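You operate a simulated robot arm through the tools that you are given. There is no shell and no other tool.

The job below is to be done with a simulated two-armed robot. You get a single attempt, and the scene is never put back.

JOB
Take the cap off the varnish bottle and lay it down on the top of the packing bench. Then open the top drawer of unit 3, take the steel block with the smallest size on its label from the green mat and put it in the inside of the top drawer of unit 3, then shut the 3. Then pull the bottom drawer of unit 1 open. Do these in the order given. Set down upright: steel block.
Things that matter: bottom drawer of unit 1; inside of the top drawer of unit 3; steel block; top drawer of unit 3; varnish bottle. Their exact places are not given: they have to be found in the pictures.

It is judged by the outcome, as a careful person would: the job done as asked, and still so three seconds after it is handed in. It fails if anything else is knocked over, pushed out of place, dropped, spilled or broken. Lids that push on must go on centred and level and be pressed home; caps that screw on are set level and turned clockwise until they are tight.

ROBOT AND FRAMES
Two 7-joint arms with two-finger parallel grippers on one trunk, on a base that moves. Base frame: it is fixed to the floor where the robot stands at the start and does not move with it; the origin is under the middle of the robot, x ahead of it, y to its left, z up. Lengths are in m, angles in rad, forces in N, time in s.
The left shoulder is at the start at [0.05, 0.209, 1.196], the right one opposite. With the tool pointing down near the work surface each hand reaches from about 0.3 to 0.92 m from the robot's upright axis, wherever it stands, measured 20 degrees to its own side. Places, roughly: bottom drawer of unit 1 [0.6, -2.1, 0.2]; inside of the top drawer of unit 3 [0, -2.6, 0.5]; steel block [-2, -2, 0.75]; top drawer of unit 3 [0, -2.6, 0.5]; varnish bottle [2, 3.25, 1]. Payload 4.4 kg a hand.
Tool frame (each hand has its own): the origin (TCP) lies between the finger pads and is the grasp point; the fingertips stand 0.023 m ahead of it; z points along the fingers, y is the line along which they close. Largest opening 0.094 m; finger width 0.038, thickness 0.01; the body of the gripper, 0.054 by 0.096 m, starts 0.039 m behind the TCP.
Orientation is told as [roll, pitch, yaw] about the base's x, y, z axes, in that order, counted from this pose: with the fingers straight down and closing along the base's y, the tool's x points along the base's -x, its y along +y and its z along -z.

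CONTROLS
- The arms move only by the tool servo_tool. It takes "left_increments", "right_increments" or both (then of equal length, played together; a hand with none holds still); each is a list of rows, each a list of 7 numbers: the shift along the base's x, y, z in m, then the turn, a rotation vector about the base's x, y, z in rad, then the gripper command, from -1 (fully open) to 1 (shut), values between in proportion. In form: [[tx, ty, tz, rx, ry, rz, jaw], ...]. A call has 1 to 20 rows; each row is the pose to reach, as a shift and turn from the pose commanded when the call began. A row lasts 0.2 s, in which the tool goes at most 0.05 m and 0.15 rad; a call with a longer step from one row to the next is refused whole, and so is a gripper value outside its range. A pose out of reach is approached as far as the arm can. The call stops where the force on the tool passes 40 N (or 10 N more than at its start, if that is more) or the arm is blocked; 0.2 s more then pass. Each finger travels about 0.108 m/s and halts on what it meets, pressing with about 25 N; the grip force reading is that of the motor and also rises with nothing between the fingers. The clock runs only during rows and for 0.2 s after the last one: add rows that repeat a pose to give the fingers time. The reply holds the time, the measured pose of the TCP, the force on the tool along the base axes, the opening and the grip force, in the units named above and with some noise, with the torque about the TCP (base axes, N m) and any sound that the robot's microphone picked up.
- Cameras (640 x 400 px; columns grow to the right, rows downward): "scene" is now at [0.1559, 0.0069, 1.3743]; the picture's right is [0.10, -0.99, 0.00], its down [-0.52, -0.05, -0.85] and it looks along [0.85, 0.09, -0.52] (base axes); focal length 294 px, centre (320, 200). "left" rides on the left gripper at [0.086, -0.016, -0.074] in its tool frame; the picture's right is [0.18, 0.98, 0.00], its down [-0.58, 0.11, -0.81] and it looks along [-0.79, 0.15, 0.59] (tool axes); focal length 243 px, centre (320, 200). "right" rides on the right gripper at [0.086, 0.016, -0.074] in its tool frame; the picture's right is [-0.18, 0.98, 0.00], its down [-0.58, -0.11, -0.81] and it looks along [-0.79, -0.15, 0.59] (tool axes); focal length 243 px, centre (320, 200).
- camera(camera): a new picture of that camera. It takes no simulated time.
- slide_trunk(by): slides the trunk up (or, below 0, down) by that many m; the arms and the scene camera ride with it, the base frame stays. It gives what a move gives, with no picture.
- roll_base(legs): drives the robot by 1 to 6 legs, each [ahead, left, turn to the left] in m, m and rad, along the robot's own axes; the way and the turn of a leg run together, so that a leg with both is an arc; at most 1.5 m and 3.142 rad a leg. The arms and the cameras ride along, it lands a little off, and it stops where it bumps. It gives what a move gives.
- turn_head(pan, tilt): turns the head with the scene camera to pan (to the left, within 1.396 rad either way) and tilt (down, from -0.506 to 1.204), counted from straight ahead of the robot. It gives what a move gives.
- pixel_to_xyz(camera, pixels): for up to 12 pixels [column, row] of the newest picture of that camera ("zoom" is the newest enlarged one), the place [x, y, z] in the base frame of the surface seen there, good to about 0.003 m. It takes no simulated time.
- enlarge(camera, box): a new picture of the part [left, top, right, bottom] of that camera's present view, enlarged. It takes no simulated time.
- finish_job(): hands the job in; it is judged then, once.

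Unless the task says otherwise, let go and move clear before handing in.

The tools are called after ">>>" as name(argument=value, ...) on one line, values as JSON. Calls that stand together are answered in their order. servo_tool: Moves the arms, as the interface text tells. Its arguments: {"type":"object","properties":{"left_increments":{"type":"array","items":{"type":"array","items":{"type":"number"}}},"right_increments":{"type":"array","items":{"type":"array","items":{"type":"number"}}}},"required":[]} The other tools are called the same way: slide_trunk (by) moves the trunk up or down; roll_base (legs) drives the base; turn_head (pan, tilt) turns the head that bears the scene camera; camera (camera) takes a picture; pixel_to_xyz (camera, pixels) gives the place of the surface under pixels of a picture; enlarge (camera, box) takes an enlarged picture of a part of a camera's view; finish_job () hands the job in.

At the start:

```text
time: 0.0
left_eef_pos: [0.3989, 0.1652, 1.2213]
left_ee_rot: [-0.001, 0.0, 0.0]
left_wrist_force: [0.0, 0.5, 0.4]
left_torque: [0.0, -0.04, 0.0]
left_opening: 0.094
left_grip_force: 0.0
right_eef_pos: [0.468, -0.2062, 1.1303]
right_ee_rot: [0.0, -0.001, 0.0]
right_wrist_force: [-0.2, -0.4, 0.4]
right_torque: [-0.01, 0.0, -0.01]
right_opening: 0.094
right_grip_force: 0.0
trunk travel left (down, up): [-0.275, 0.288]
robot x, y, heading: [0.0014, 0.0008, -0.001]
head pan, tilt (commanded): [0.103, 0.55]
```

scene: 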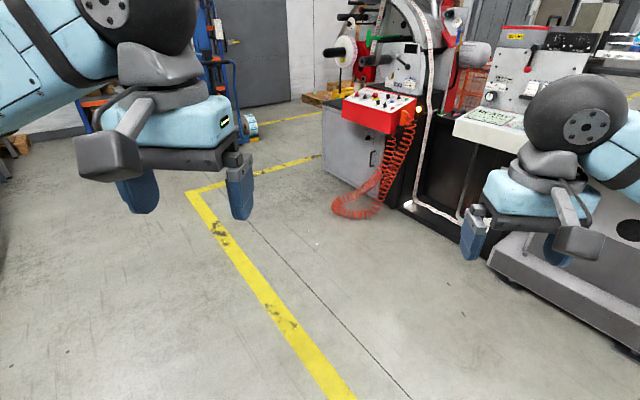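
right: 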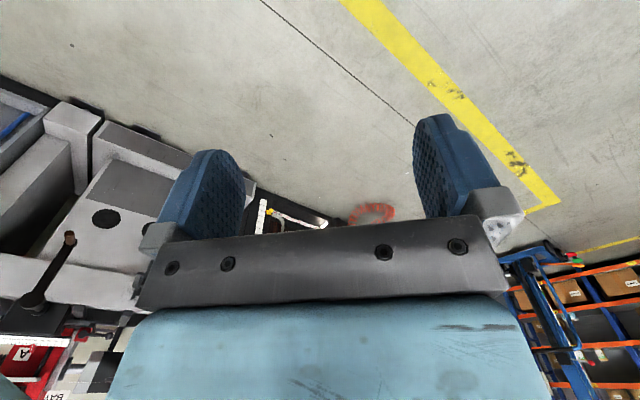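
left: 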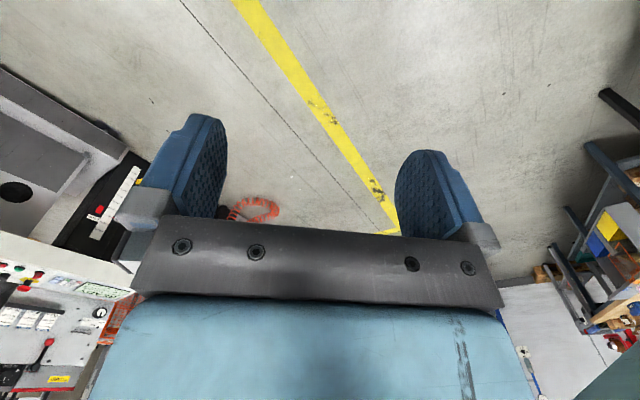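

The start pictures show machines ahead and a rack at left; the varnish bottle should lie to the left-ahead at about [2, 3.25, 1]. I'll turn the head left to look at that area first.

>>> turn_head(pan=1.0, tilt=0.2)

```text
time: 1.2
left_eef_pos: [0.4007, 0.1666, 1.2219]
left_ee_rot: [0.0, 0.001, 0.0]
left_wrist_force: [-0.4, -0.4, 0.5]
left_torque: [0.01, 0.02, 0.0]
left_opening: 0.0938
left_grip_force: 0.0
right_eef_pos: [0.4684, -0.2061, 1.1297]
right_ee_rot: [0.0, 0.0, -0.001]
right_wrist_force: [0.2, -0.3, 0.4]
right_torque: [0.0, -0.03, 0.05]
right_opening: 0.0938
right_grip_force: 0.1
trunk travel left (down, up): [-0.275, 0.288]
robot x, y, heading: [0.003, 0.006, 0.005]
head pan, tilt (commanded): [1.0, 0.201]
```

The head is turned; now I take the scene picture.

>>> camera(camera="scene")

```text
taken
```

scene: 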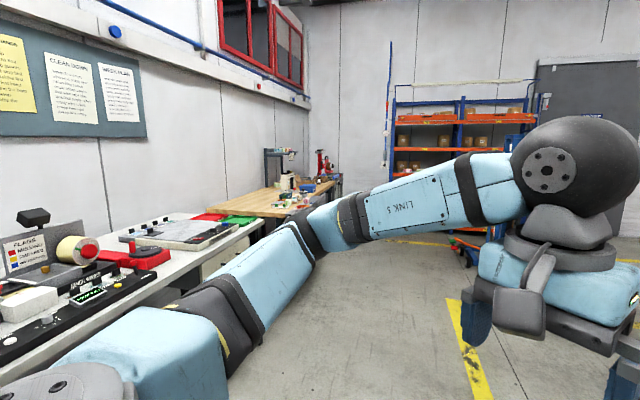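

The picture shows a wooden bench around pixel (270,200) with items, beyond a long white bench on the left. I'll enlarge it and look at the notes too.

>>> enlarge(camera="scene", box=[220, 140, 360, 228])

>>> enlarge(camera="scene", box=[0, 20, 160, 120])

>>> enlarge(camera="scene", box=[0, 200, 260, 362])

```text
4.55 times, centred on (290, 184) of scene
```

zoom: 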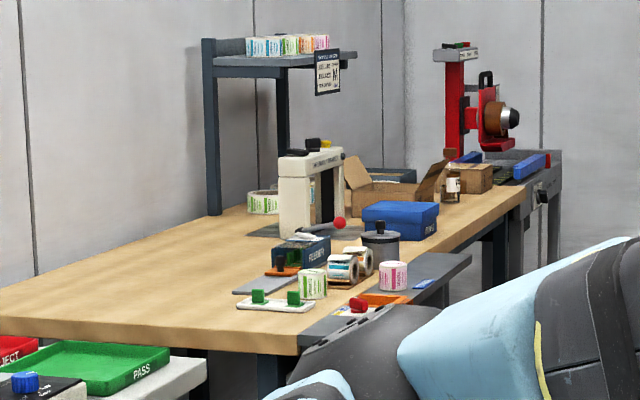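

```text
4.00 times, centred on (80, 70) of scene
```

zoom: 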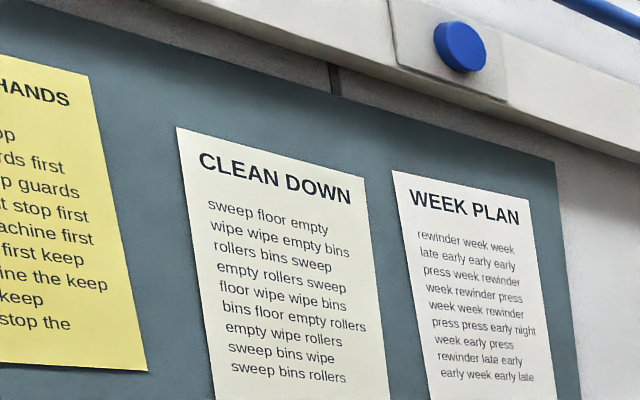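

```text
2.46 times, centred on (130, 281) of scene
```

zoom: 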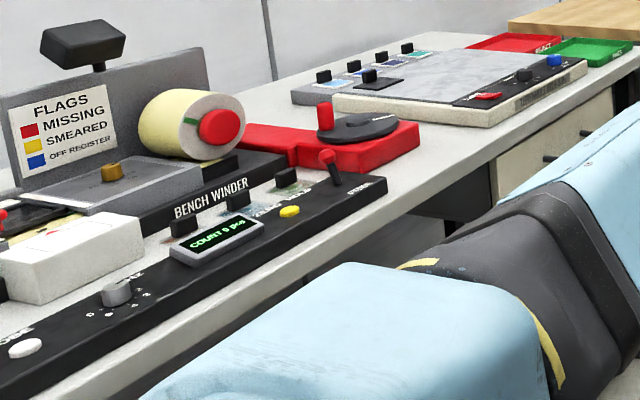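

The first zoom shows a small brown bottle at zoom (453,185), i.e. scene pixel about (320,181). I'll get places of the bottle and the bench edges.

>>> pixel_to_xyz(camera="scene", pixels=[[319.6, 180.7], [319.6, 177], [300, 190], [270, 212], [225, 208], [334, 182], [303, 188], [248, 187], [340, 177], [285, 217], [284, 205], [322, 165]])

```text
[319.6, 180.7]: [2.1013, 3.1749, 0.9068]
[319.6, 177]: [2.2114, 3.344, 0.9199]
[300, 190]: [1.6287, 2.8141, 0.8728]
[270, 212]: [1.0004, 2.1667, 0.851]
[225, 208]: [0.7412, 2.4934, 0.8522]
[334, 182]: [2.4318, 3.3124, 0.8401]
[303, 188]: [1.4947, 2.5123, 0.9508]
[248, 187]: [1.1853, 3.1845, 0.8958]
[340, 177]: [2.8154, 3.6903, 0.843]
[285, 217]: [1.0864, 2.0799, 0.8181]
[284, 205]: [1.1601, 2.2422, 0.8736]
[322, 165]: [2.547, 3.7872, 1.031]
```

The bottle stands near [2.10, 3.17, 0.9] and the wooden bench's front edge runs from about (1.09,2.08) to (2.43,3.31), so it is rotated about 43° in my frame. I'll look at the floor between to plan the drive.

>>> turn_head(pan=0.5, tilt=0.35)

>>> camera(camera="scene")

```text
time: 2.1
left_eef_pos: [0.3994, 0.1662, 1.221]
left_ee_rot: [0.0, 0.0, -0.001]
left_wrist_force: [0.0, -0.2, -0.6]
left_torque: [0.0, 0.0, 0.0]
left_opening: 0.0939
left_grip_force: 0.0
right_eef_pos: [0.4668, -0.2054, 1.1305]
right_ee_rot: [0.0, 0.001, -0.001]
right_wrist_force: [-0.1, 0.6, 0.0]
right_torque: [0.0, -0.02, 0.03]
right_opening: 0.0941
right_grip_force: 0.1
trunk travel left (down, up): [-0.275, 0.288]
robot x, y, heading: [0.0006, -0.0012, -0.005]
head pan, tilt (commanded): [0.499, 0.351]
```

```text
taken
```

scene: 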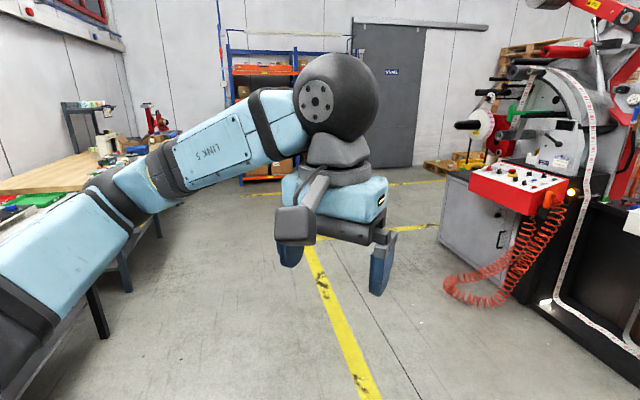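

>>> pixel_to_xyz(camera="scene", pixels=[[330, 290], [240, 190], [260, 176], [410, 240], [470, 240], [200, 230], [125, 290], [100, 335], [380, 320], [450, 165], [190, 165], [550, 190]])

```text
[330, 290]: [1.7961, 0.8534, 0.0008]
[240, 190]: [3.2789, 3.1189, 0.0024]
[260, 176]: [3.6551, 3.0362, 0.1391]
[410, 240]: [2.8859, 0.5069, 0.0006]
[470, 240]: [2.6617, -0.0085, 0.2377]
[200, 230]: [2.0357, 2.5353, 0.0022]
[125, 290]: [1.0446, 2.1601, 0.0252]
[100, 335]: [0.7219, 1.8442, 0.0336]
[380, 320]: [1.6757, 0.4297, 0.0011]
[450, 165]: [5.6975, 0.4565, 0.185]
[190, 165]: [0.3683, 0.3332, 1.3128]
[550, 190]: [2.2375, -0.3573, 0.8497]
```

The floor is clear along the bench front (pixels (200,230) and (330,290) are at floor height). I'll turn to run parallel to the bench and drive along it, then look.

>>> roll_base(legs=[[0, 0, 0.742], [1.5, 0, 0], [1.2, 0, 0]])

>>> turn_head(pan=0.8, tilt=0.45)

>>> camera(camera="scene")

```text
time: 17.2
left_eef_pos: [2.1748, 2.2194, 1.2224]
left_ee_rot: [0.001, 0.0, 0.737]
left_wrist_force: [0.6, 0.0, -0.2]
left_torque: [-0.02, -0.03, 0.01]
left_opening: 0.0937
left_grip_force: 0.1
right_eef_pos: [2.4729, 1.9907, 1.1307]
right_ee_rot: [0.001, 0.0, 0.736]
right_wrist_force: [-0.5, 0.9, -0.1]
right_torque: [0.02, -0.01, 0.02]
right_opening: 0.0943
right_grip_force: 0.1
trunk travel left (down, up): [-0.275, 0.288]
robot x, y, heading: [1.9897, 1.8287, 0.737]
head pan, tilt (commanded): [0.499, 0.351]
```

```text
time: 18.0
left_eef_pos: [2.1738, 2.2193, 1.2232]
left_ee_rot: [-0.001, 0.0, 0.738]
left_wrist_force: [0.0, 1.3, 0.8]
left_torque: [0.01, 0.02, -0.01]
left_opening: 0.0941
left_grip_force: 0.0
right_eef_pos: [2.4741, 1.989, 1.13]
right_ee_rot: [0.0, 0.0, 0.736]
right_wrist_force: [-0.5, 0.0, 0.2]
right_torque: [-0.01, -0.01, 0.02]
right_opening: 0.094
right_grip_force: 0.0
trunk travel left (down, up): [-0.275, 0.288]
robot x, y, heading: [1.9889, 1.8291, 0.74]
head pan, tilt (commanded): [0.799, 0.45]
```

```text
taken
```

scene: 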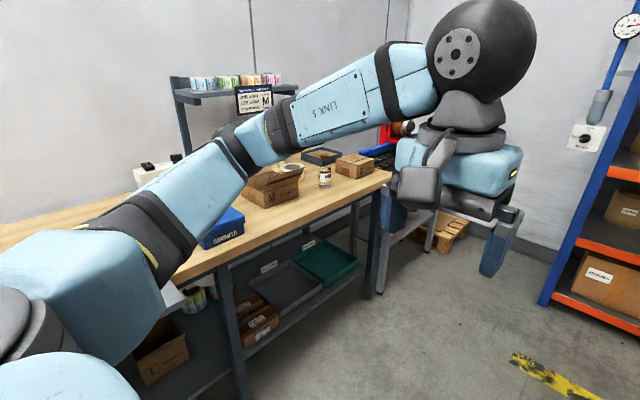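

The bottle is visible at (324,177) near the bench's front right end. I'll enlarge it and read the places of it and the edges.

>>> enlarge(camera="scene", box=[250, 130, 410, 230])

>>> pixel_to_xyz(camera="scene", pixels=[[324, 170], [324, 178], [324, 186], [390, 176], [300, 220], [370, 240], [350, 260], [270, 190], [356, 165], [330, 200], [212, 265], [437, 215]])

```text
4.00 times, centred on (330, 180) of scene
```

zoom: 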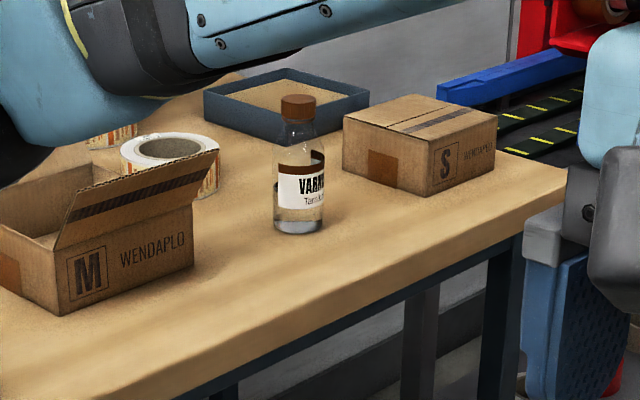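

```text
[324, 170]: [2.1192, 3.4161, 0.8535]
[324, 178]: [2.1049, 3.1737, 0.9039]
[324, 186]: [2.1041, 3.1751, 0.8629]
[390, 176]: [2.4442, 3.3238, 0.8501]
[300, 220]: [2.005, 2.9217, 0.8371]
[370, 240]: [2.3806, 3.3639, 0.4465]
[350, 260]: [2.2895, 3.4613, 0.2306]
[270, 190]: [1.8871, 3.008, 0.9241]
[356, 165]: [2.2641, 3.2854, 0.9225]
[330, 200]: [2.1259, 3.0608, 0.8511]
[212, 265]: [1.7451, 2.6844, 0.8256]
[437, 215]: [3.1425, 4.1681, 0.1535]
```

The zoom shows the glass bottle labelled VARNISH with a brown cap at zoom (297,105). I'll measure the bottle and its neighbours.

>>> pixel_to_xyz(camera="zoom", pixels=[[297, 108], [284, 110], [311, 110], [297, 97], [297, 190], [278, 190], [318, 190], [298, 230], [200, 210], [350, 150], [428, 180], [297, 117]])

>>> enlarge(camera="scene", box=[304, 148, 344, 193])

```text
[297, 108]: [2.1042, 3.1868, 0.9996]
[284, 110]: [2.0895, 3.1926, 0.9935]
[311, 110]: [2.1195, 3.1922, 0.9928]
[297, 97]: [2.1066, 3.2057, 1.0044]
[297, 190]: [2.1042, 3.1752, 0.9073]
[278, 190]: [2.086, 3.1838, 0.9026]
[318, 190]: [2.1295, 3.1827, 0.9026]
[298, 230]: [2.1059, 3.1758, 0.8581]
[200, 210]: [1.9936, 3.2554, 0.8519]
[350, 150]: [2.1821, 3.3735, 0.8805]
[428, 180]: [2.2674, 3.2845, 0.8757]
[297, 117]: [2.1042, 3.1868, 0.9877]
```

```text
8.89 times, centred on (324, 170) of scene
```

zoom: 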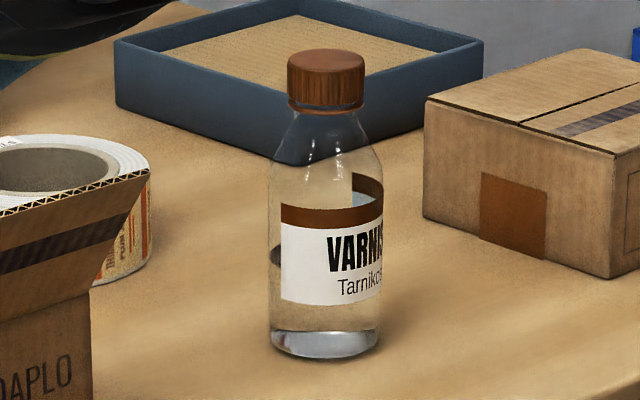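

The bottle's axis is at about (2.106, 3.203), its base at z 0.852, body radius ~0.026, and its ribbed screw cap spans z 0.985–1.005. I'll check the rack and the boxes nearby for clearance before driving in.

>>> enlarge(camera="scene", box=[230, 140, 390, 240])

>>> pixel_to_xyz(camera="zoom", pixels=[[298, 112], [296, 150], [272, 190], [272, 225], [138, 272], [420, 150], [508, 155], [424, 120], [280, 105], [260, 330], [250, 280], [180, 108]])

>>> pixel_to_xyz(camera="scene", pixels=[[545, 300], [600, 315], [610, 90], [384, 270], [395, 150], [530, 360], [450, 300], [575, 60]])

```text
4.00 times, centred on (310, 190) of scene
```

zoom: 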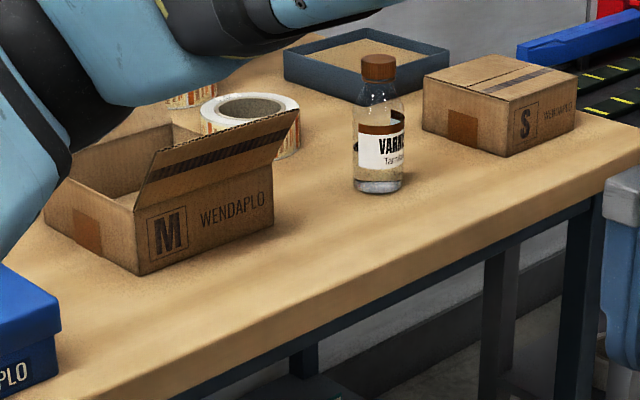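

```text
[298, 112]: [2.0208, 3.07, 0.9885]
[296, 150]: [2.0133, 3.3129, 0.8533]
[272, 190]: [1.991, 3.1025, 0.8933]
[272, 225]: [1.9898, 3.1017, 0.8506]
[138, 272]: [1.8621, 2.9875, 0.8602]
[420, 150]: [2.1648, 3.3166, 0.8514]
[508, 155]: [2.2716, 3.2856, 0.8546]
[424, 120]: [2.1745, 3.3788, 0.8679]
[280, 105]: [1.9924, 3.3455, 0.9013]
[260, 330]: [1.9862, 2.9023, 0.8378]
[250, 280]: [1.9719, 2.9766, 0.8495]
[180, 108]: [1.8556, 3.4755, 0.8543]
```

```text
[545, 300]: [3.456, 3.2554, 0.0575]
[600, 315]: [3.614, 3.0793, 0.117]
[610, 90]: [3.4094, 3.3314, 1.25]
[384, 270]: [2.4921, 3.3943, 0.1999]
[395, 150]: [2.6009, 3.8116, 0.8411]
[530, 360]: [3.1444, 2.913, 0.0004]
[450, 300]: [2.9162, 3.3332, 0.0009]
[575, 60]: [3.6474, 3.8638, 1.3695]
```

Clearances are fine (rack post at (3.46,3.26), M box flap corner at (2.02,3.07,0.99), S box corner at (2.27,3.29)). I'll drive on, turn to face the bench and close in to about 0.65 m from the bottle.

>>> roll_base(legs=[[1.014, 0, 0], [0, 0, 1.572], [0.2, 0, 0]])

>>> turn_head(pan=0.0, tilt=0.6)

>>> camera(camera="scene")

```text
time: 28.3
left_eef_pos: [2.2149, 2.8397, 1.2221]
left_ee_rot: [-0.001, 0.0, 2.317]
left_wrist_force: [1.0, -0.5, -0.4]
left_torque: [0.0, 0.02, 0.01]
left_opening: 0.094
left_grip_force: 0.0
right_eef_pos: [2.4409, 3.142, 1.1305]
right_ee_rot: [-0.001, 0.001, 2.318]
right_wrist_force: [-1.2, 0.1, 0.0]
right_torque: [-0.02, 0.0, -0.02]
right_opening: 0.0941
right_grip_force: 0.0
trunk travel left (down, up): [-0.275, 0.288]
robot x, y, heading: [2.6086, 2.6568, 2.317]
head pan, tilt (commanded): [0.799, 0.45]
```

```text
time: 29.4
left_eef_pos: [2.2157, 2.8398, 1.222]
left_ee_rot: [0.0, 0.001, 2.319]
left_wrist_force: [-0.7, -0.4, -0.2]
left_torque: [0.02, -0.01, 0.0]
left_opening: 0.0944
left_grip_force: 0.1
right_eef_pos: [2.441, 3.1414, 1.1293]
right_ee_rot: [0.0, 0.002, 2.317]
right_wrist_force: [0.4, 0.1, 0.0]
right_torque: [0.0, 0.0, 0.02]
right_opening: 0.0941
right_grip_force: 0.0
trunk travel left (down, up): [-0.275, 0.288]
robot x, y, heading: [2.6092, 2.6579, 2.321]
head pan, tilt (commanded): [0.0, 0.6]
```

```text
taken
```

scene: 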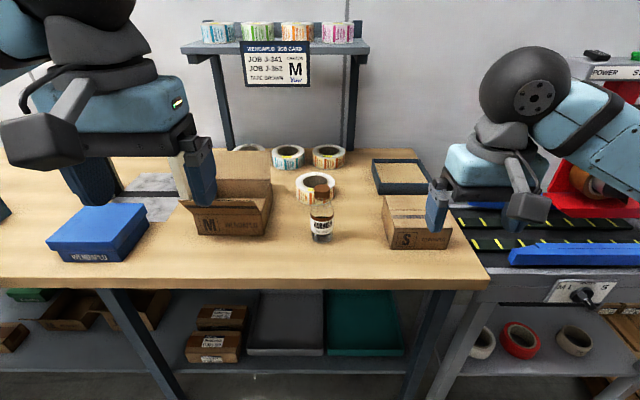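

The bottle is now straight ahead at (322,212), 0.74 m away and centred. I'll close in another 0.09 m and look closely.

>>> roll_base(legs=[[0.09, 0, 0]])

>>> enlarge(camera="scene", box=[240, 160, 400, 260])

>>> camera(camera="scene")

```text
time: 30.5
left_eef_pos: [2.1539, 2.9062, 1.2225]
left_ee_rot: [-0.001, 0.0, 2.316]
left_wrist_force: [-0.5, 0.1, -0.3]
left_torque: [-0.01, 0.01, 0.0]
left_opening: 0.0938
left_grip_force: 0.2
right_eef_pos: [2.3806, 3.2087, 1.13]
right_ee_rot: [-0.002, -0.001, 2.314]
right_wrist_force: [-0.2, -0.5, -0.1]
right_torque: [-0.03, 0.0, 0.01]
right_opening: 0.0939
right_grip_force: 0.1
trunk travel left (down, up): [-0.275, 0.288]
robot x, y, heading: [2.5463, 2.7279, 2.317]
head pan, tilt (commanded): [0.0, 0.6]
```

```text
4.00 times, centred on (320, 210) of scene
```

zoom: 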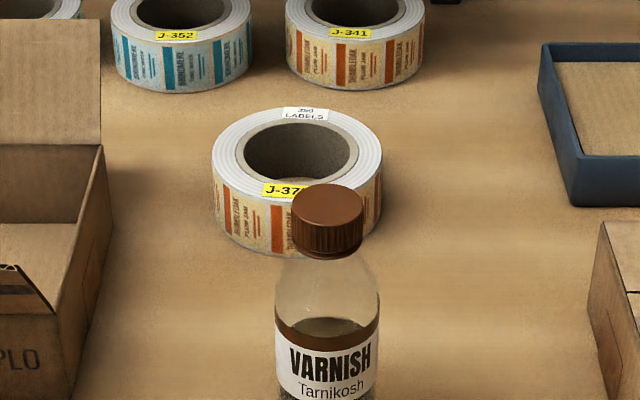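

```text
taken
```

scene: 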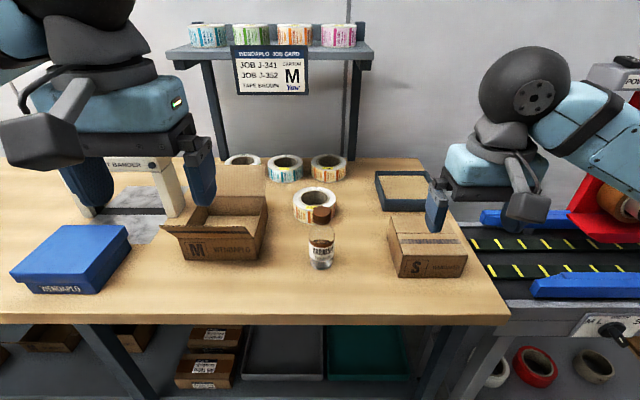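

>>> enlarge(camera="scene", box=[280, 195, 360, 275])

>>> pixel_to_xyz(camera="zoom", pixels=[[328, 90], [295, 120], [355, 120], [325, 130], [325, 110], [275, 300], [370, 300], [320, 370], [320, 310]])

>>> pixel_to_xyz(camera="scene", pixels=[[165, 228], [252, 238], [265, 200], [317, 190], [300, 215], [388, 217], [398, 277], [466, 255], [360, 260], [360, 290], [362, 322], [340, 219]])

```text
5.00 times, centred on (320, 235) of scene
```

zoom: 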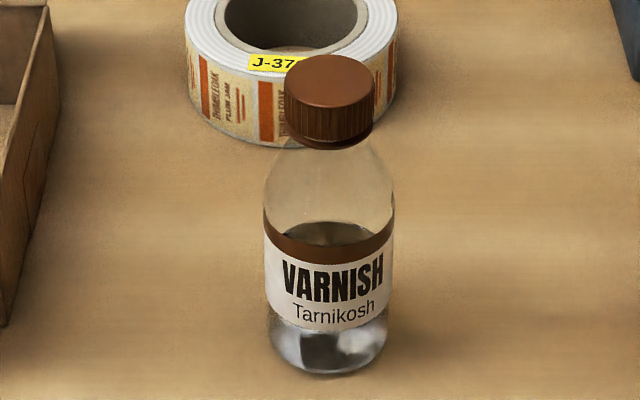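

```text
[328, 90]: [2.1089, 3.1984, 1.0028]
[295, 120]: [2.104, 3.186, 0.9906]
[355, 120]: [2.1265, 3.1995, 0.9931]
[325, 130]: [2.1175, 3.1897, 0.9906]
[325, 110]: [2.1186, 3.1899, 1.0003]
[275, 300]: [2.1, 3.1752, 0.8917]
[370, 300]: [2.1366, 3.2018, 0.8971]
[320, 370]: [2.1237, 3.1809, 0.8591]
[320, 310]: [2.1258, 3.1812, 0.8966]
```

```text
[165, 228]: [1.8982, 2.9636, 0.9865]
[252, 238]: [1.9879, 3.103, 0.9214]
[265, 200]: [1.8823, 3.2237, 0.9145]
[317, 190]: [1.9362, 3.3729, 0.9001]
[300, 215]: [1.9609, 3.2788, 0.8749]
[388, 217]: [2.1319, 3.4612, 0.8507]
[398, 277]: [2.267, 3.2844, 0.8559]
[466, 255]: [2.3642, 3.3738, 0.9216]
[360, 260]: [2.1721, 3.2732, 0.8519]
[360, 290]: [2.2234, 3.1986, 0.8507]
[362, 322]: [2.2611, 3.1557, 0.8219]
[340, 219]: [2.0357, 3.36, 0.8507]
```

The bottle axis is at about (2.107, 3.2015), cap top z≈1.004, ribbed screw cap. I'll steady the body with the left hand coming in tilted from the front-left, and unscrew with the right hand from above; first I yaw and bring the left hand to a pre-grasp at height.

>>> servo_tool(left_increments=[[-0.006, 0.038, 0, 0, 0, -0.12, -1], [-0.012, 0.077, 0, 0, 0, -0.24, -1], [-0.019, 0.115, 0, 0, 0, -0.36, -1], [-0.025, 0.153, 0, 0, 0, -0.48, -1], [-0.032, 0.193, 0, 0, 0, -0.6, -1], [-0.032, 0.193, -0.04, 0, 0, -0.6, -1]])

```text
time: 31.9
left_eef_pos: [2.1209, 3.0967, 1.1831]
left_ee_rot: [-0.002, -0.002, 1.717]
left_wrist_force: [0.0, 0.4, 0.5]
left_torque: [0.01, 0.01, 0.0]
left_opening: 0.0938
left_grip_force: 0.1
right_eef_pos: [2.3792, 3.2083, 1.13]
right_ee_rot: [-0.002, 0.0, 2.318]
right_wrist_force: [0.2, -0.2, -0.4]
right_torque: [0.02, -0.02, 0.0]
right_opening: 0.094
right_grip_force: 0.0
trunk travel left (down, up): [-0.275, 0.288]
robot x, y, heading: [2.547, 2.7234, 2.318]
head pan, tilt (commanded): [0.0, 0.6]
```

The left hand is above and in front of the bottle as commanded. Now I tilt it 40° so the fingers point forward and down.

>>> servo_tool(left_increments=[[0, 0, 0, 0.138, 0.0203, 0, -1], [0, 0, 0, 0.276, 0.0406, 0, -1], [0, 0, 0, 0.414, 0.061, 0, -1], [0, 0, 0, 0.552, 0.0813, 0, -1], [0, 0, 0, 0.6905, 0.1016, 0, -1], [0, 0, -0.04, 0.6905, 0.1016, 0, -1]])

>>> camera(camera="scene")

>>> camera(camera="left")

```text
time: 33.3
left_eef_pos: [2.1221, 3.0997, 1.143]
left_ee_rot: [0.001, -0.7, 1.716]
left_wrist_force: [-0.4, 0.4, 0.1]
left_torque: [0.0, -0.01, 0.02]
left_opening: 0.094
left_grip_force: 0.1
right_eef_pos: [2.3797, 3.2092, 1.1297]
right_ee_rot: [-0.002, 0.0, 2.316]
right_wrist_force: [-0.2, 0.8, -0.6]
right_torque: [0.0, -0.02, 0.0]
right_opening: 0.0941
right_grip_force: 0.0
trunk travel left (down, up): [-0.275, 0.288]
robot x, y, heading: [2.5507, 2.725, 2.316]
head pan, tilt (commanded): [0.0, 0.6]
```

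```text
taken
```

scene: 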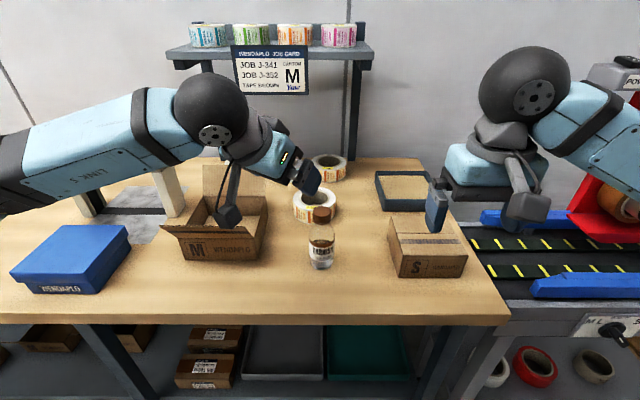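

```text
taken
```

left: 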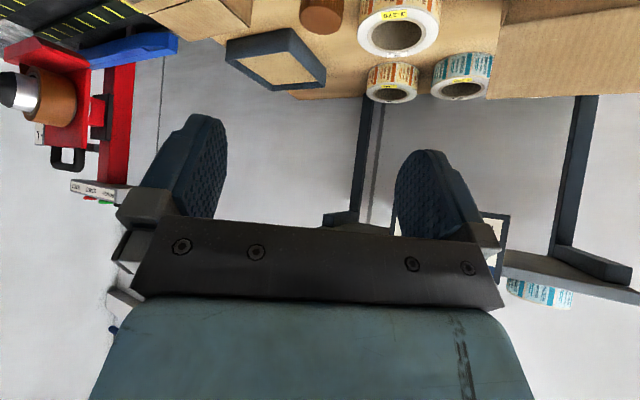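

The left hand is tilted as wanted (pitch -0.7). I'll verify where its camera housing (228,215) and fingertip (312,185) lie before lowering.

>>> pixel_to_xyz(camera="scene", pixels=[[228, 215], [235, 222], [312, 185], [300, 170], [280, 160], [222, 215], [228, 226]])

>>> enlarge(camera="scene", box=[170, 60, 370, 240])

```text
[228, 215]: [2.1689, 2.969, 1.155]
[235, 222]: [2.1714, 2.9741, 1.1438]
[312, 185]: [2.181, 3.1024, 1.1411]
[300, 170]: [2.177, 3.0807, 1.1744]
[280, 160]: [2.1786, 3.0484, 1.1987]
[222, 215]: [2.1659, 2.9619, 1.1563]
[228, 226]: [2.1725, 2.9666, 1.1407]
```

```text
2.22 times, centred on (270, 150) of scene
```

zoom: 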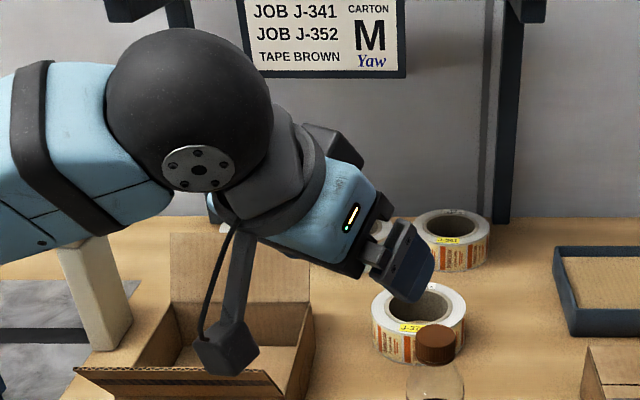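

The housing's lowest point is about level with the TCP, so there is room for a flatter approach that leaves more room for the right hand. I'll tilt another 10° and go to the pre-grasp 0.16 m short of the bottle.

>>> servo_tool(left_increments=[[0.001, -0.007, -0.04, 0.06, 0.009, 0, -1], [0.002, -0.013, -0.08, 0.12, 0.018, 0, -1], [0.003, -0.02, -0.125, 0.1731, 0.0255, 0, -1], [0.003, -0.02, -0.125, 0.1731, 0.0255, 0, -1]])

>>> camera(camera="scene")

>>> camera(camera="left")

```text
time: 34.3
left_eef_pos: [2.1269, 3.0796, 1.0174]
left_ee_rot: [0.0, -0.874, 1.715]
left_wrist_force: [0.7, -0.4, -0.1]
left_torque: [-0.03, 0.02, 0.01]
left_opening: 0.0939
left_grip_force: 0.1
right_eef_pos: [2.3816, 3.2085, 1.1299]
right_ee_rot: [-0.001, 0.0, 2.317]
right_wrist_force: [0.5, -0.2, -0.3]
right_torque: [0.01, 0.05, 0.01]
right_opening: 0.094
right_grip_force: 0.0
trunk travel left (down, up): [-0.275, 0.288]
robot x, y, heading: [2.5478, 2.7237, 2.315]
head pan, tilt (commanded): [0.0, 0.6]
```

```text
taken
```

scene: 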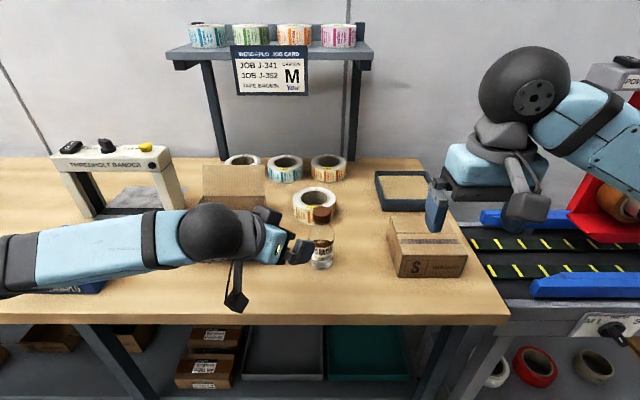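

```text
taken
```

left: 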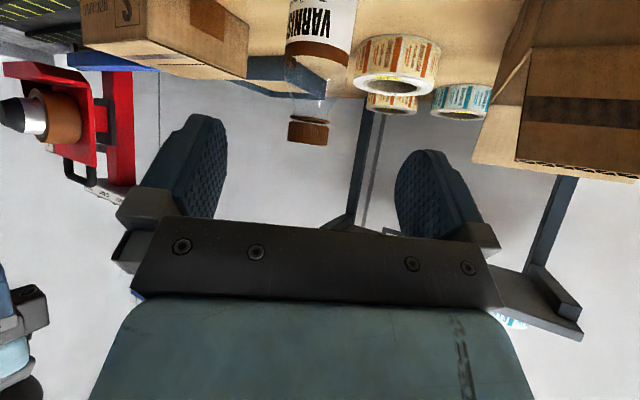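

The left hand is at its pre-grasp, but its forearm passes near the M box and the blue box. I'll check the forearm's heights before closing in.

>>> pixel_to_xyz(camera="scene", pixels=[[205, 258], [210, 230], [100, 255], [100, 280], [150, 260], [40, 290], [60, 240], [237, 300], [70, 287], [10, 270], [300, 250], [180, 258]])

>>> enlarge(camera="scene", box=[0, 170, 360, 330])

```text
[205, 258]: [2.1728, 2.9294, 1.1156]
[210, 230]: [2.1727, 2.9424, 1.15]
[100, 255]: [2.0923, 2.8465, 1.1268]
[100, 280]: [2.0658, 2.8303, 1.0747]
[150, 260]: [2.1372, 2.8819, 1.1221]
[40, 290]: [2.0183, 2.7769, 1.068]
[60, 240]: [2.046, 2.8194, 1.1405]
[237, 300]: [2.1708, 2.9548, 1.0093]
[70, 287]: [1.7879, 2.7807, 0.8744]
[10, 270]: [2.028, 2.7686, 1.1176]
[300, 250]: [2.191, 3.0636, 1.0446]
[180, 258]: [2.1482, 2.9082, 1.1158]
```

```text
1.78 times, centred on (180, 250) of scene
```

zoom: 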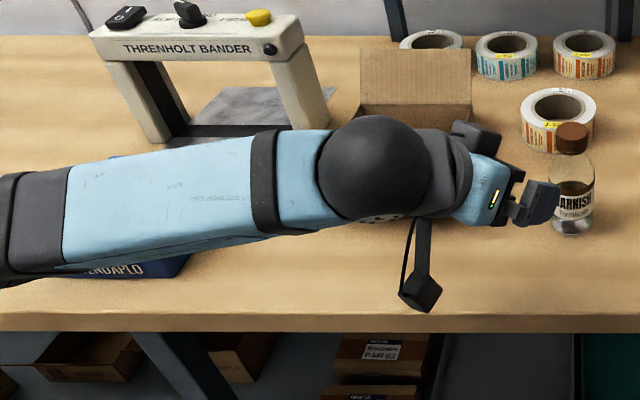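

The forearm underside (about z 1.07 now) would come down onto the M box flap (z 0.99), so this azimuth is unsafe; I'll back the left hand up and use a more frontal azimuth. At the same time I test how far the right wrist can yaw to the left at height.

>>> servo_tool(left_increments=[[0, -0.02, 0.04, 0, 0, 0, -1], [0, -0.04, 0.08, 0, 0, 0, -1], [0, -0.06, 0.12, 0, 0, 0, -1], [0, -0.06, 0.12, 0, 0, 0, -1], [0, -0.06, 0.12, 0, 0, 0, -1], [0, -0.06, 0.12, 0, 0, 0, -1], [0, -0.06, 0.12, 0, 0, 0, -1], [0, -0.06, 0.12, 0, 0, 0, -1], [0, -0.06, 0.12, 0, 0, 0, -1], [0, -0.06, 0.12, 0, 0, 0, -1], [0, -0.06, 0.12, 0, 0, 0, -1], [0, -0.06, 0.12, 0, 0, 0, -1], [0, -0.06, 0.12, 0, 0, 0, -1], [0, -0.06, 0.12, 0, 0, 0, -1], [0, -0.06, 0.12, 0, 0, 0, -1], [0, -0.06, 0.12, 0, 0, 0, -1]], right_increments=[[0, 0, 0.02, 0, 0, 0.15, -1], [0, 0, 0.04, 0, 0, 0.3, -1], [0, 0, 0.06, 0, 0, 0.45, -1], [0, 0, 0.06, 0, 0, 0.6, -1], [0, 0, 0.06, 0, 0, 0.75, -1], [0, 0, 0.06, 0, 0, 0.9, -1], [0, 0, 0.06, 0, 0, 1.05, -1], [0, 0, 0.06, 0, 0, 1.2, -1], [0, 0, 0.06, 0, 0, 1.35, -1], [0, 0, 0.06, 0, 0, 1.5, -1], [0, 0, 0.06, 0, 0, 1.65, -1], [0, 0, 0.06, 0, 0, 1.8, -1], [0, 0, 0.06, 0, 0, 1.95, -1], [0, 0, 0.06, 0, 0, 2.1, -1], [0, 0, 0.06, 0, 0, 2.25, -1], [0, 0, 0.06, 0, 0, 2.4, -1]])

```text
time: 37.7
left_eef_pos: [2.1243, 3.0181, 1.1386]
left_ee_rot: [-0.002, -0.875, 1.717]
left_wrist_force: [-0.2, 0.5, -0.5]
left_torque: [0.01, -0.04, -0.01]
left_opening: 0.094
left_grip_force: 0.0
right_eef_pos: [2.4874, 2.9284, 1.2093]
right_ee_rot: [0.008, -0.005, -1.579]
right_wrist_force: [-0.4, 0.1, 0.0]
right_torque: [-0.01, -0.01, 0.01]
right_opening: 0.0939
right_grip_force: 0.0
right hand out of reach, approached as far as the arm can: row 9, 10, 11, 12, 13, 14, 15, 16
trunk travel left (down, up): [-0.275, 0.288]
robot x, y, heading: [2.5491, 2.7275, 2.318]
head pan, tilt (commanded): [0.0, 0.6]
```

The right wrist can yaw only to about +1.2 rad before position is lost. I'll turn it back to its start yaw and check the pose.

>>> servo_tool(right_increments=[[0, 0, 0, 0, 0, -0.15, -1], [0, 0, 0, 0, 0, -0.3, -1], [0, 0, 0, 0, 0, -0.45, -1], [0, 0, 0, 0, 0, -0.6, -1], [0, 0, 0, 0, 0, -0.75, -1], [0, 0, 0, 0, 0, -0.9, -1], [0, 0, 0, 0, 0, -1.05, -1], [0, 0, 0, 0, 0, -1.2, -1], [0, 0, 0, 0, 0, -1.35, -1], [0, 0, 0, 0, 0, -1.5, -1], [0, 0, 0, 0, 0, -1.65, -1], [0, 0, 0, 0, 0, -1.8, -1], [0, 0, 0, 0, 0, -1.95, -1], [0, 0, 0, 0, 0, -2.1, -1], [0, 0, 0, 0, 0, -2.25, -1], [0, 0, 0, 0, 0, -2.4, -1], [0, 0, 0, 0, 0, -2.4, -1]])

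```text
time: 39.6
left_eef_pos: [2.1247, 3.0194, 1.1391]
left_ee_rot: [0.002, -0.874, 1.716]
left_wrist_force: [0.6, 0.0, -0.1]
left_torque: [0.0, -0.01, 0.01]
left_opening: 0.094
left_grip_force: 0.0
right_eef_pos: [2.4805, 2.9373, 1.2158]
right_ee_rot: [0.0, 0.003, -2.791]
right_wrist_force: [-3.3, 2.3, 2.7]
right_torque: [-0.07, -0.61, 0.16]
right_opening: 0.0938
right_grip_force: 0.2
trunk travel left (down, up): [-0.275, 0.288]
robot x, y, heading: [2.5458, 2.7276, 2.314]
head pan, tilt (commanded): [0.0, 0.6]
stopped in row 9 (right hand): the force on the tool passed its limit at 72 N (the readings are from after the stop); the commanded pose is now the measured one
```

The right hand was stopped at 72 N close to my own trunk (only 0.2 m ahead of the axis). I'll look at it.

>>> turn_head(pan=-0.4, tilt=0.8)

>>> camera(camera="scene")

>>> camera(camera="right")

```text
time: 40.5
left_eef_pos: [2.1236, 3.0201, 1.1392]
left_ee_rot: [0.0, -0.875, 1.715]
left_wrist_force: [-0.2, 0.4, 0.1]
left_torque: [0.02, 0.01, -0.01]
left_opening: 0.094
left_grip_force: 0.0
right_eef_pos: [2.4813, 2.9358, 1.2164]
right_ee_rot: [-0.002, 0.004, -2.79]
right_wrist_force: [-5.7, 5.0, 6.0]
right_torque: [-0.35, -1.08, 0.52]
right_opening: 0.094
right_grip_force: 0.0
trunk travel left (down, up): [-0.275, 0.288]
robot x, y, heading: [2.5448, 2.7286, 2.32]
head pan, tilt (commanded): [-0.4, 0.799]
```

```text
taken
```

scene: 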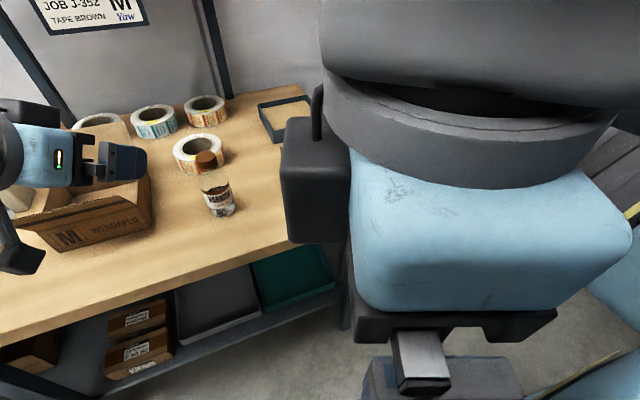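

```text
taken
```

right: 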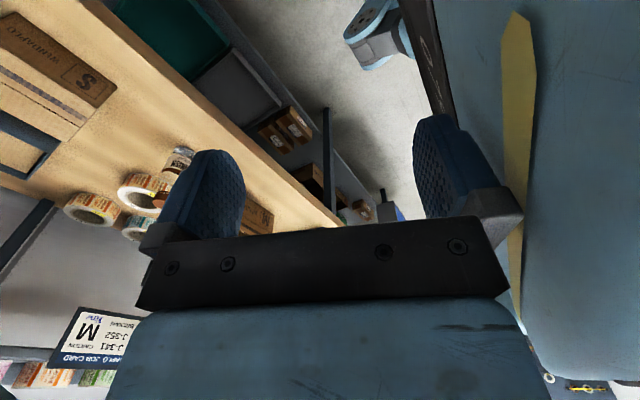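

The right gripper has drifted against my own trunk. I'll move it outward toward its earlier place without turning.

>>> servo_tool(right_increments=[[-0.014, 0.035, 0, 0, 0, 0, -1], [-0.028, 0.075, 0, 0, 0, 0, -1], [-0.042, 0.115, 0, 0, 0, 0, -1], [-0.056, 0.155, 0, 0, 0, 0, -1], [-0.07, 0.195, 0, 0, 0, 0, -1], [-0.085, 0.235, 0, 0, 0, 0, -1], [-0.1, 0.272, -0.01, 0, 0, 0, -1], [-0.1, 0.272, -0.02, 0, 0, 0, -1]])

```text
time: 42.3
left_eef_pos: [2.1247, 3.0203, 1.1385]
left_ee_rot: [0.001, -0.874, 1.715]
left_wrist_force: [0.6, 0.9, 0.0]
left_torque: [0.01, 0.01, 0.04]
left_opening: 0.0939
left_grip_force: 0.1
right_eef_pos: [2.3816, 3.2091, 1.1952]
right_ee_rot: [-0.003, 0.001, -2.789]
right_wrist_force: [0.3, -0.5, 0.0]
right_torque: [-0.02, -0.02, 0.0]
right_opening: 0.0939
right_grip_force: 0.1
trunk travel left (down, up): [-0.275, 0.288]
robot x, y, heading: [2.5463, 2.7254, 2.318]
head pan, tilt (commanded): [-0.4, 0.799]
```

Free again. Now I turn it back and test the other yaw direction down to about -1.2 relative to my heading.

>>> servo_tool(right_increments=[[0, 0, 0, 0, 0, -0.15, -1], [0, 0, 0, 0, 0, -0.3, -1], [0, 0, 0, 0, 0, -0.45, -1], [0, 0, 0, 0, 0, -0.6, -1], [0, 0, 0, 0, 0, -0.75, -1], [0, 0, 0, 0, 0, -0.9, -1], [0, 0, 0, 0, 0, -1.05, -1], [0, 0, 0, 0, 0, -1.2, -1], [0, 0, 0, 0, 0, -1.35, -1], [0, 0, 0, 0, 0, -1.5, -1], [0, 0, 0, 0, 0, -1.65, -1], [0, 0, 0, 0, 0, -1.8, -1], [0, 0, 0, 0, 0, -1.95, -1], [0, 0, 0, 0, 0, -2.1, -1], [0, 0, 0, 0, 0, -2.25, -1], [0, 0, 0, 0, 0, -2.38, -1]])

```text
time: 45.7
left_eef_pos: [2.1251, 3.0194, 1.1389]
left_ee_rot: [-0.001, -0.873, 1.716]
left_wrist_force: [-0.1, -0.8, -0.4]
left_torque: [0.0, -0.01, 0.0]
left_opening: 0.0939
left_grip_force: 0.1
right_eef_pos: [2.3813, 3.2104, 1.1963]
right_ee_rot: [-0.002, 0.004, 1.113]
right_wrist_force: [0.4, 0.0, 0.1]
right_torque: [-0.03, -0.01, 0.02]
right_opening: 0.094
right_grip_force: 0.0
trunk travel left (down, up): [-0.275, 0.288]
robot x, y, heading: [2.5455, 2.7246, 2.312]
head pan, tilt (commanded): [-0.4, 0.799]
```

The right wrist reached yaw h−1.2 fine. I'll back the left hand off and bring the right hand above the bottle at z 1.2 to test its yaw range there.

>>> servo_tool(left_increments=[[0.02, -0.022, 0.01, 0, 0, 0, -1], [0.04, -0.044, 0.02, 0, 0, 0, -1], [0.06, -0.066, 0.02, 0, 0, 0, -1], [0.08, -0.088, 0.02, 0, 0, 0, -1], [0.08, -0.088, 0.02, 0, 0, 0, -1], [0.08, -0.088, 0.02, 0, 0, 0, -1], [0.08, -0.088, 0.02, 0, 0, 0, -1], [0.08, -0.088, 0.02, 0, 0, 0, -1], [0.08, -0.088, 0.02, 0, 0, 0, -1], [0.08, -0.088, 0.02, 0, 0, 0, -1], [0.08, -0.088, 0.02, 0, 0, 0, -1], [0.08, -0.088, 0.02, 0, 0, 0, -1]], right_increments=[[0, 0, 0, 0, 0, 0, -1], [0, 0, 0, 0, 0, 0, -1], [-0.045, 0, 0, 0, 0, 0, -1], [-0.09, 0, 0, 0, 0, 0, -1], [-0.135, -0.002, 0, 0, 0, 0, -1], [-0.18, -0.004, 0, 0, 0, 0, -1], [-0.225, -0.006, 0, 0, 0, 0, -1], [-0.274, -0.009, 0, 0, 0, 0, -1], [-0.274, -0.009, 0, 0, 0, -0.15, -1], [-0.274, -0.009, 0, 0, 0, -0.3, -1], [-0.274, -0.009, 0, 0, 0, -0.45, -1], [-0.274, -0.009, 0, 0, 0, -0.6, -1]])

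```text
time: 48.3
left_eef_pos: [2.1928, 2.9596, 1.1667]
left_ee_rot: [0.0, -0.872, 1.714]
left_wrist_force: [-0.4, 0.2, -0.4]
left_torque: [-0.02, -0.01, 0.02]
left_opening: 0.0941
left_grip_force: 0.0
left hand out of reach, approached as far as the arm can: row 3, 4, 5, 6, 7, 8, 9, 10, 11, 12
right_eef_pos: [2.1074, 3.1992, 1.196]
right_ee_rot: [-0.003, 0.001, 0.511]
right_wrist_force: [-0.1, 0.1, -0.2]
right_torque: [0.05, -0.02, 0.02]
right_opening: 0.094
right_grip_force: 0.0
trunk travel left (down, up): [-0.275, 0.288]
robot x, y, heading: [2.5465, 2.726, 2.32]
head pan, tilt (commanded): [-0.4, 0.799]
```

Right hand is above the bottle at yaw h−1.8 without trouble. I'll test further to h−2.4.

>>> servo_tool(right_increments=[[0, 0, 0, 0, 0, -0.15, -1], [0, 0, 0, 0, 0, -0.3, -1], [0, 0, 0, 0, 0, -0.45, -1], [0, 0, 0, 0, 0, -0.6, -1]])

>>> turn_head(pan=0.0, tilt=0.6)

>>> camera(camera="scene")

```text
time: 49.3
left_eef_pos: [2.1931, 2.959, 1.168]
left_ee_rot: [0.0, -0.872, 1.718]
left_wrist_force: [0.4, -0.4, -0.2]
left_torque: [0.02, -0.01, -0.01]
left_opening: 0.0939
left_grip_force: 0.2
right_eef_pos: [2.108, 3.2007, 1.1967]
right_ee_rot: [0.0, 0.005, -0.089]
right_wrist_force: [0.6, 0.4, 0.9]
right_torque: [0.01, -0.02, 0.0]
right_opening: 0.094
right_grip_force: 0.0
trunk travel left (down, up): [-0.275, 0.288]
robot x, y, heading: [2.5486, 2.7276, 2.318]
head pan, tilt (commanded): [-0.4, 0.799]
```

```text
time: 50.2
left_eef_pos: [2.1933, 2.9596, 1.1673]
left_ee_rot: [0.001, -0.873, 1.716]
left_wrist_force: [0.1, 0.6, 0.4]
left_torque: [0.03, -0.01, 0.02]
left_opening: 0.0938
left_grip_force: 0.0
right_eef_pos: [2.1074, 3.2006, 1.1973]
right_ee_rot: [0.0, 0.002, -0.084]
right_wrist_force: [0.3, 0.0, -0.3]
right_torque: [0.0, 0.0, 0.0]
right_opening: 0.0941
right_grip_force: 0.0
trunk travel left (down, up): [-0.275, 0.288]
robot x, y, heading: [2.5468, 2.7255, 2.316]
head pan, tilt (commanded): [0.0, 0.6]
```

```text
taken
```

scene: 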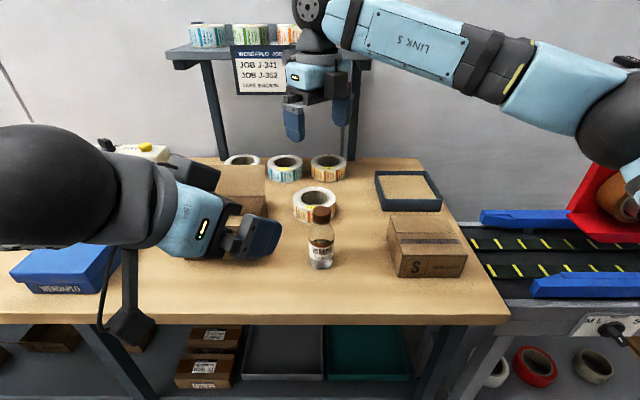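

The right wrist reaches yaw h−2.4 here, so a stroke from about −2.4 to −1.2 is available with its camera on the far-left side, away from a left hand coming straight from the front. I'll swing the left hand's azimuth to straight ahead and bring it to a frontal pre-grasp.

>>> servo_tool(left_increments=[[-0.003, 0.035, -0.01, 0, 0, 0.12, -1], [-0.006, 0.07, -0.02, 0, 0, 0.24, -1], [-0.009, 0.105, -0.03, 0, 0, 0.36, -1], [-0.012, 0.14, -0.04, 0, 0, 0.48, -1], [-0.015, 0.165, -0.05, 0, 0, 0.6, -1], [-0.015, 0.165, -0.05, 0, 0, 0.6, -1]], right_increments=[[0, 0, 0.02, 0, 0, 0, -1], [0, 0, 0.05, 0, 0, 0, -1], [0, 0, 0.05, 0, 0, 0, -1], [0, 0, 0.05, 0, 0, 0, -1], [0, 0, 0.05, 0, 0, 0, -1], [0, 0, 0.05, 0, 0, 0, -1]])

>>> camera(camera="scene")

```text
time: 51.6
left_eef_pos: [2.1777, 3.1234, 1.1176]
left_ee_rot: [-0.002, -0.873, 2.319]
left_wrist_force: [0.7, 0.0, 0.2]
left_torque: [0.0, 0.01, -0.05]
left_opening: 0.0941
left_grip_force: 0.1
right_eef_pos: [2.1057, 3.1983, 1.2479]
right_ee_rot: [-0.003, 0.002, -0.086]
right_wrist_force: [0.4, 0.1, -0.1]
right_torque: [0.02, -0.01, 0.02]
right_opening: 0.0938
right_grip_force: 0.1
trunk travel left (down, up): [-0.275, 0.288]
robot x, y, heading: [2.5486, 2.7295, 2.32]
head pan, tilt (commanded): [0.0, 0.6]
```

```text
taken
```

scene: 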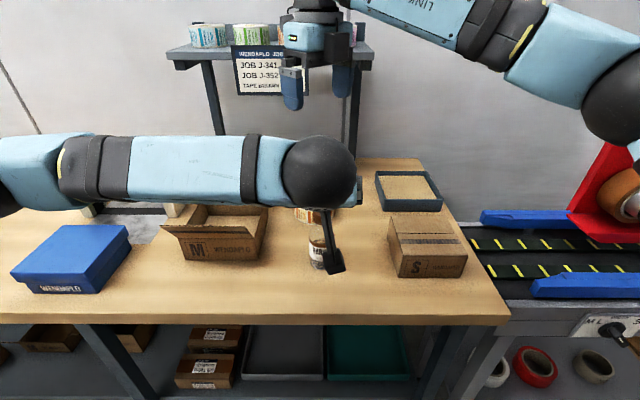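

The left hand is now square-on in front. I'll check heights under its forearm before lowering.

>>> pixel_to_xyz(camera="scene", pixels=[[320, 205], [250, 200], [180, 202], [100, 203], [30, 205], [330, 270], [340, 255], [320, 160], [180, 160], [75, 230], [120, 240], [195, 235]])

```text
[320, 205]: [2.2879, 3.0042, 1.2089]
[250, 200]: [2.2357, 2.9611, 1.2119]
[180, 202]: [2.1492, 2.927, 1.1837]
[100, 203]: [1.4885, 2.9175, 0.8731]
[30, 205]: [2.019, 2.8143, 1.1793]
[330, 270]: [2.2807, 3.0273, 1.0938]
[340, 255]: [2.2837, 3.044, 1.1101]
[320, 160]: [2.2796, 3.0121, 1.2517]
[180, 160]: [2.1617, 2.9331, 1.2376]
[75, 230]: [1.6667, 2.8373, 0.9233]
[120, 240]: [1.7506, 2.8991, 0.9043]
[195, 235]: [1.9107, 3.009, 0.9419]
```

The wrist ball sits about 0.15 m behind the TCP and the forearm, pointing sideways, would pass too close to the M box flap. Standing further back should straighten the arm and point the forearm forward, so I'll back the base by 0.13 m.

>>> roll_base(legs=[[-0.13, 0, 0]])

>>> slide_trunk(by=0.1)

```text
time: 52.8
left_eef_pos: [2.2676, 3.0285, 1.1159]
left_ee_rot: [0.0, -0.874, 2.316]
left_wrist_force: [0.6, -0.5, -0.4]
left_torque: [0.03, -0.01, -0.03]
left_opening: 0.0939
left_grip_force: 0.0
right_eef_pos: [2.1944, 3.1055, 1.2468]
right_ee_rot: [-0.003, 0.004, -0.087]
right_wrist_force: [0.5, -0.3, -0.4]
right_torque: [0.01, -0.03, 0.01]
right_opening: 0.0939
right_grip_force: 0.0
trunk travel left (down, up): [-0.275, 0.288]
robot x, y, heading: [2.6357, 2.6283, 2.315]
head pan, tilt (commanded): [0.0, 0.6]
```

```text
time: 54.2
left_eef_pos: [2.2664, 3.0288, 1.2151]
left_ee_rot: [0.0, -0.875, 2.317]
left_wrist_force: [-0.7, -0.2, -0.1]
left_torque: [-0.02, 0.01, -0.03]
left_opening: 0.094
left_grip_force: 0.1
right_eef_pos: [2.1944, 3.1054, 1.3473]
right_ee_rot: [-0.001, 0.002, -0.088]
right_wrist_force: [0.0, -0.5, -0.4]
right_torque: [0.0, 0.0, 0.01]
right_opening: 0.0941
right_grip_force: 0.0
trunk travel left (down, up): [-0.375, 0.188]
robot x, y, heading: [2.6368, 2.6293, 2.312]
head pan, tilt (commanded): [0.0, 0.6]
```

Now the bottle is 0.78 m ahead, centred. I'll bring the right hand above the bottle again and the left hand toward its frontal pre-grasp, keeping height for a check.

>>> servo_tool(left_increments=[[-0.019, 0.02, -0.03, 0, 0, 0, -1], [-0.038, 0.041, -0.06, 0, 0, 0, -1], [-0.057, 0.062, -0.09, 0, 0, 0, -1], [-0.077, 0.083, -0.125, 0, 0, 0, -1], [-0.077, 0.083, -0.155, 0, 0, 0, -1], [-0.077, 0.083, -0.155, 0, 0, 0, -1]], right_increments=[[-0.022, 0.024, 0, 0, 0, 0, -1], [-0.044, 0.048, 0, 0, 0, 0, -1], [-0.066, 0.072, 0, 0, 0, 0, -1], [-0.087, 0.096, 0, 0, 0, 0, -1], [-0.087, 0.096, 0, 0, 0, 0, -1], [-0.087, 0.096, 0, 0, 0, 0, -1]])

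>>> camera(camera="scene")

```text
time: 55.6
left_eef_pos: [2.1886, 3.1129, 1.06]
left_ee_rot: [-0.001, -0.875, 2.315]
left_wrist_force: [-0.2, 0.7, -0.5]
left_torque: [0.02, 0.0, 0.0]
left_opening: 0.0939
left_grip_force: 0.0
right_eef_pos: [2.1077, 3.202, 1.3469]
right_ee_rot: [-0.003, 0.002, -0.087]
right_wrist_force: [0.3, 0.2, -0.1]
right_torque: [-0.02, 0.01, -0.01]
right_opening: 0.0939
right_grip_force: 0.0
trunk travel left (down, up): [-0.375, 0.188]
robot x, y, heading: [2.6312, 2.6291, 2.314]
head pan, tilt (commanded): [0.0, 0.6]
```

```text
taken
```

scene: 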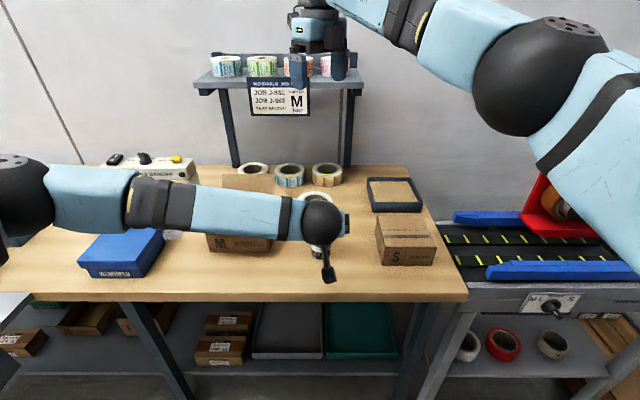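

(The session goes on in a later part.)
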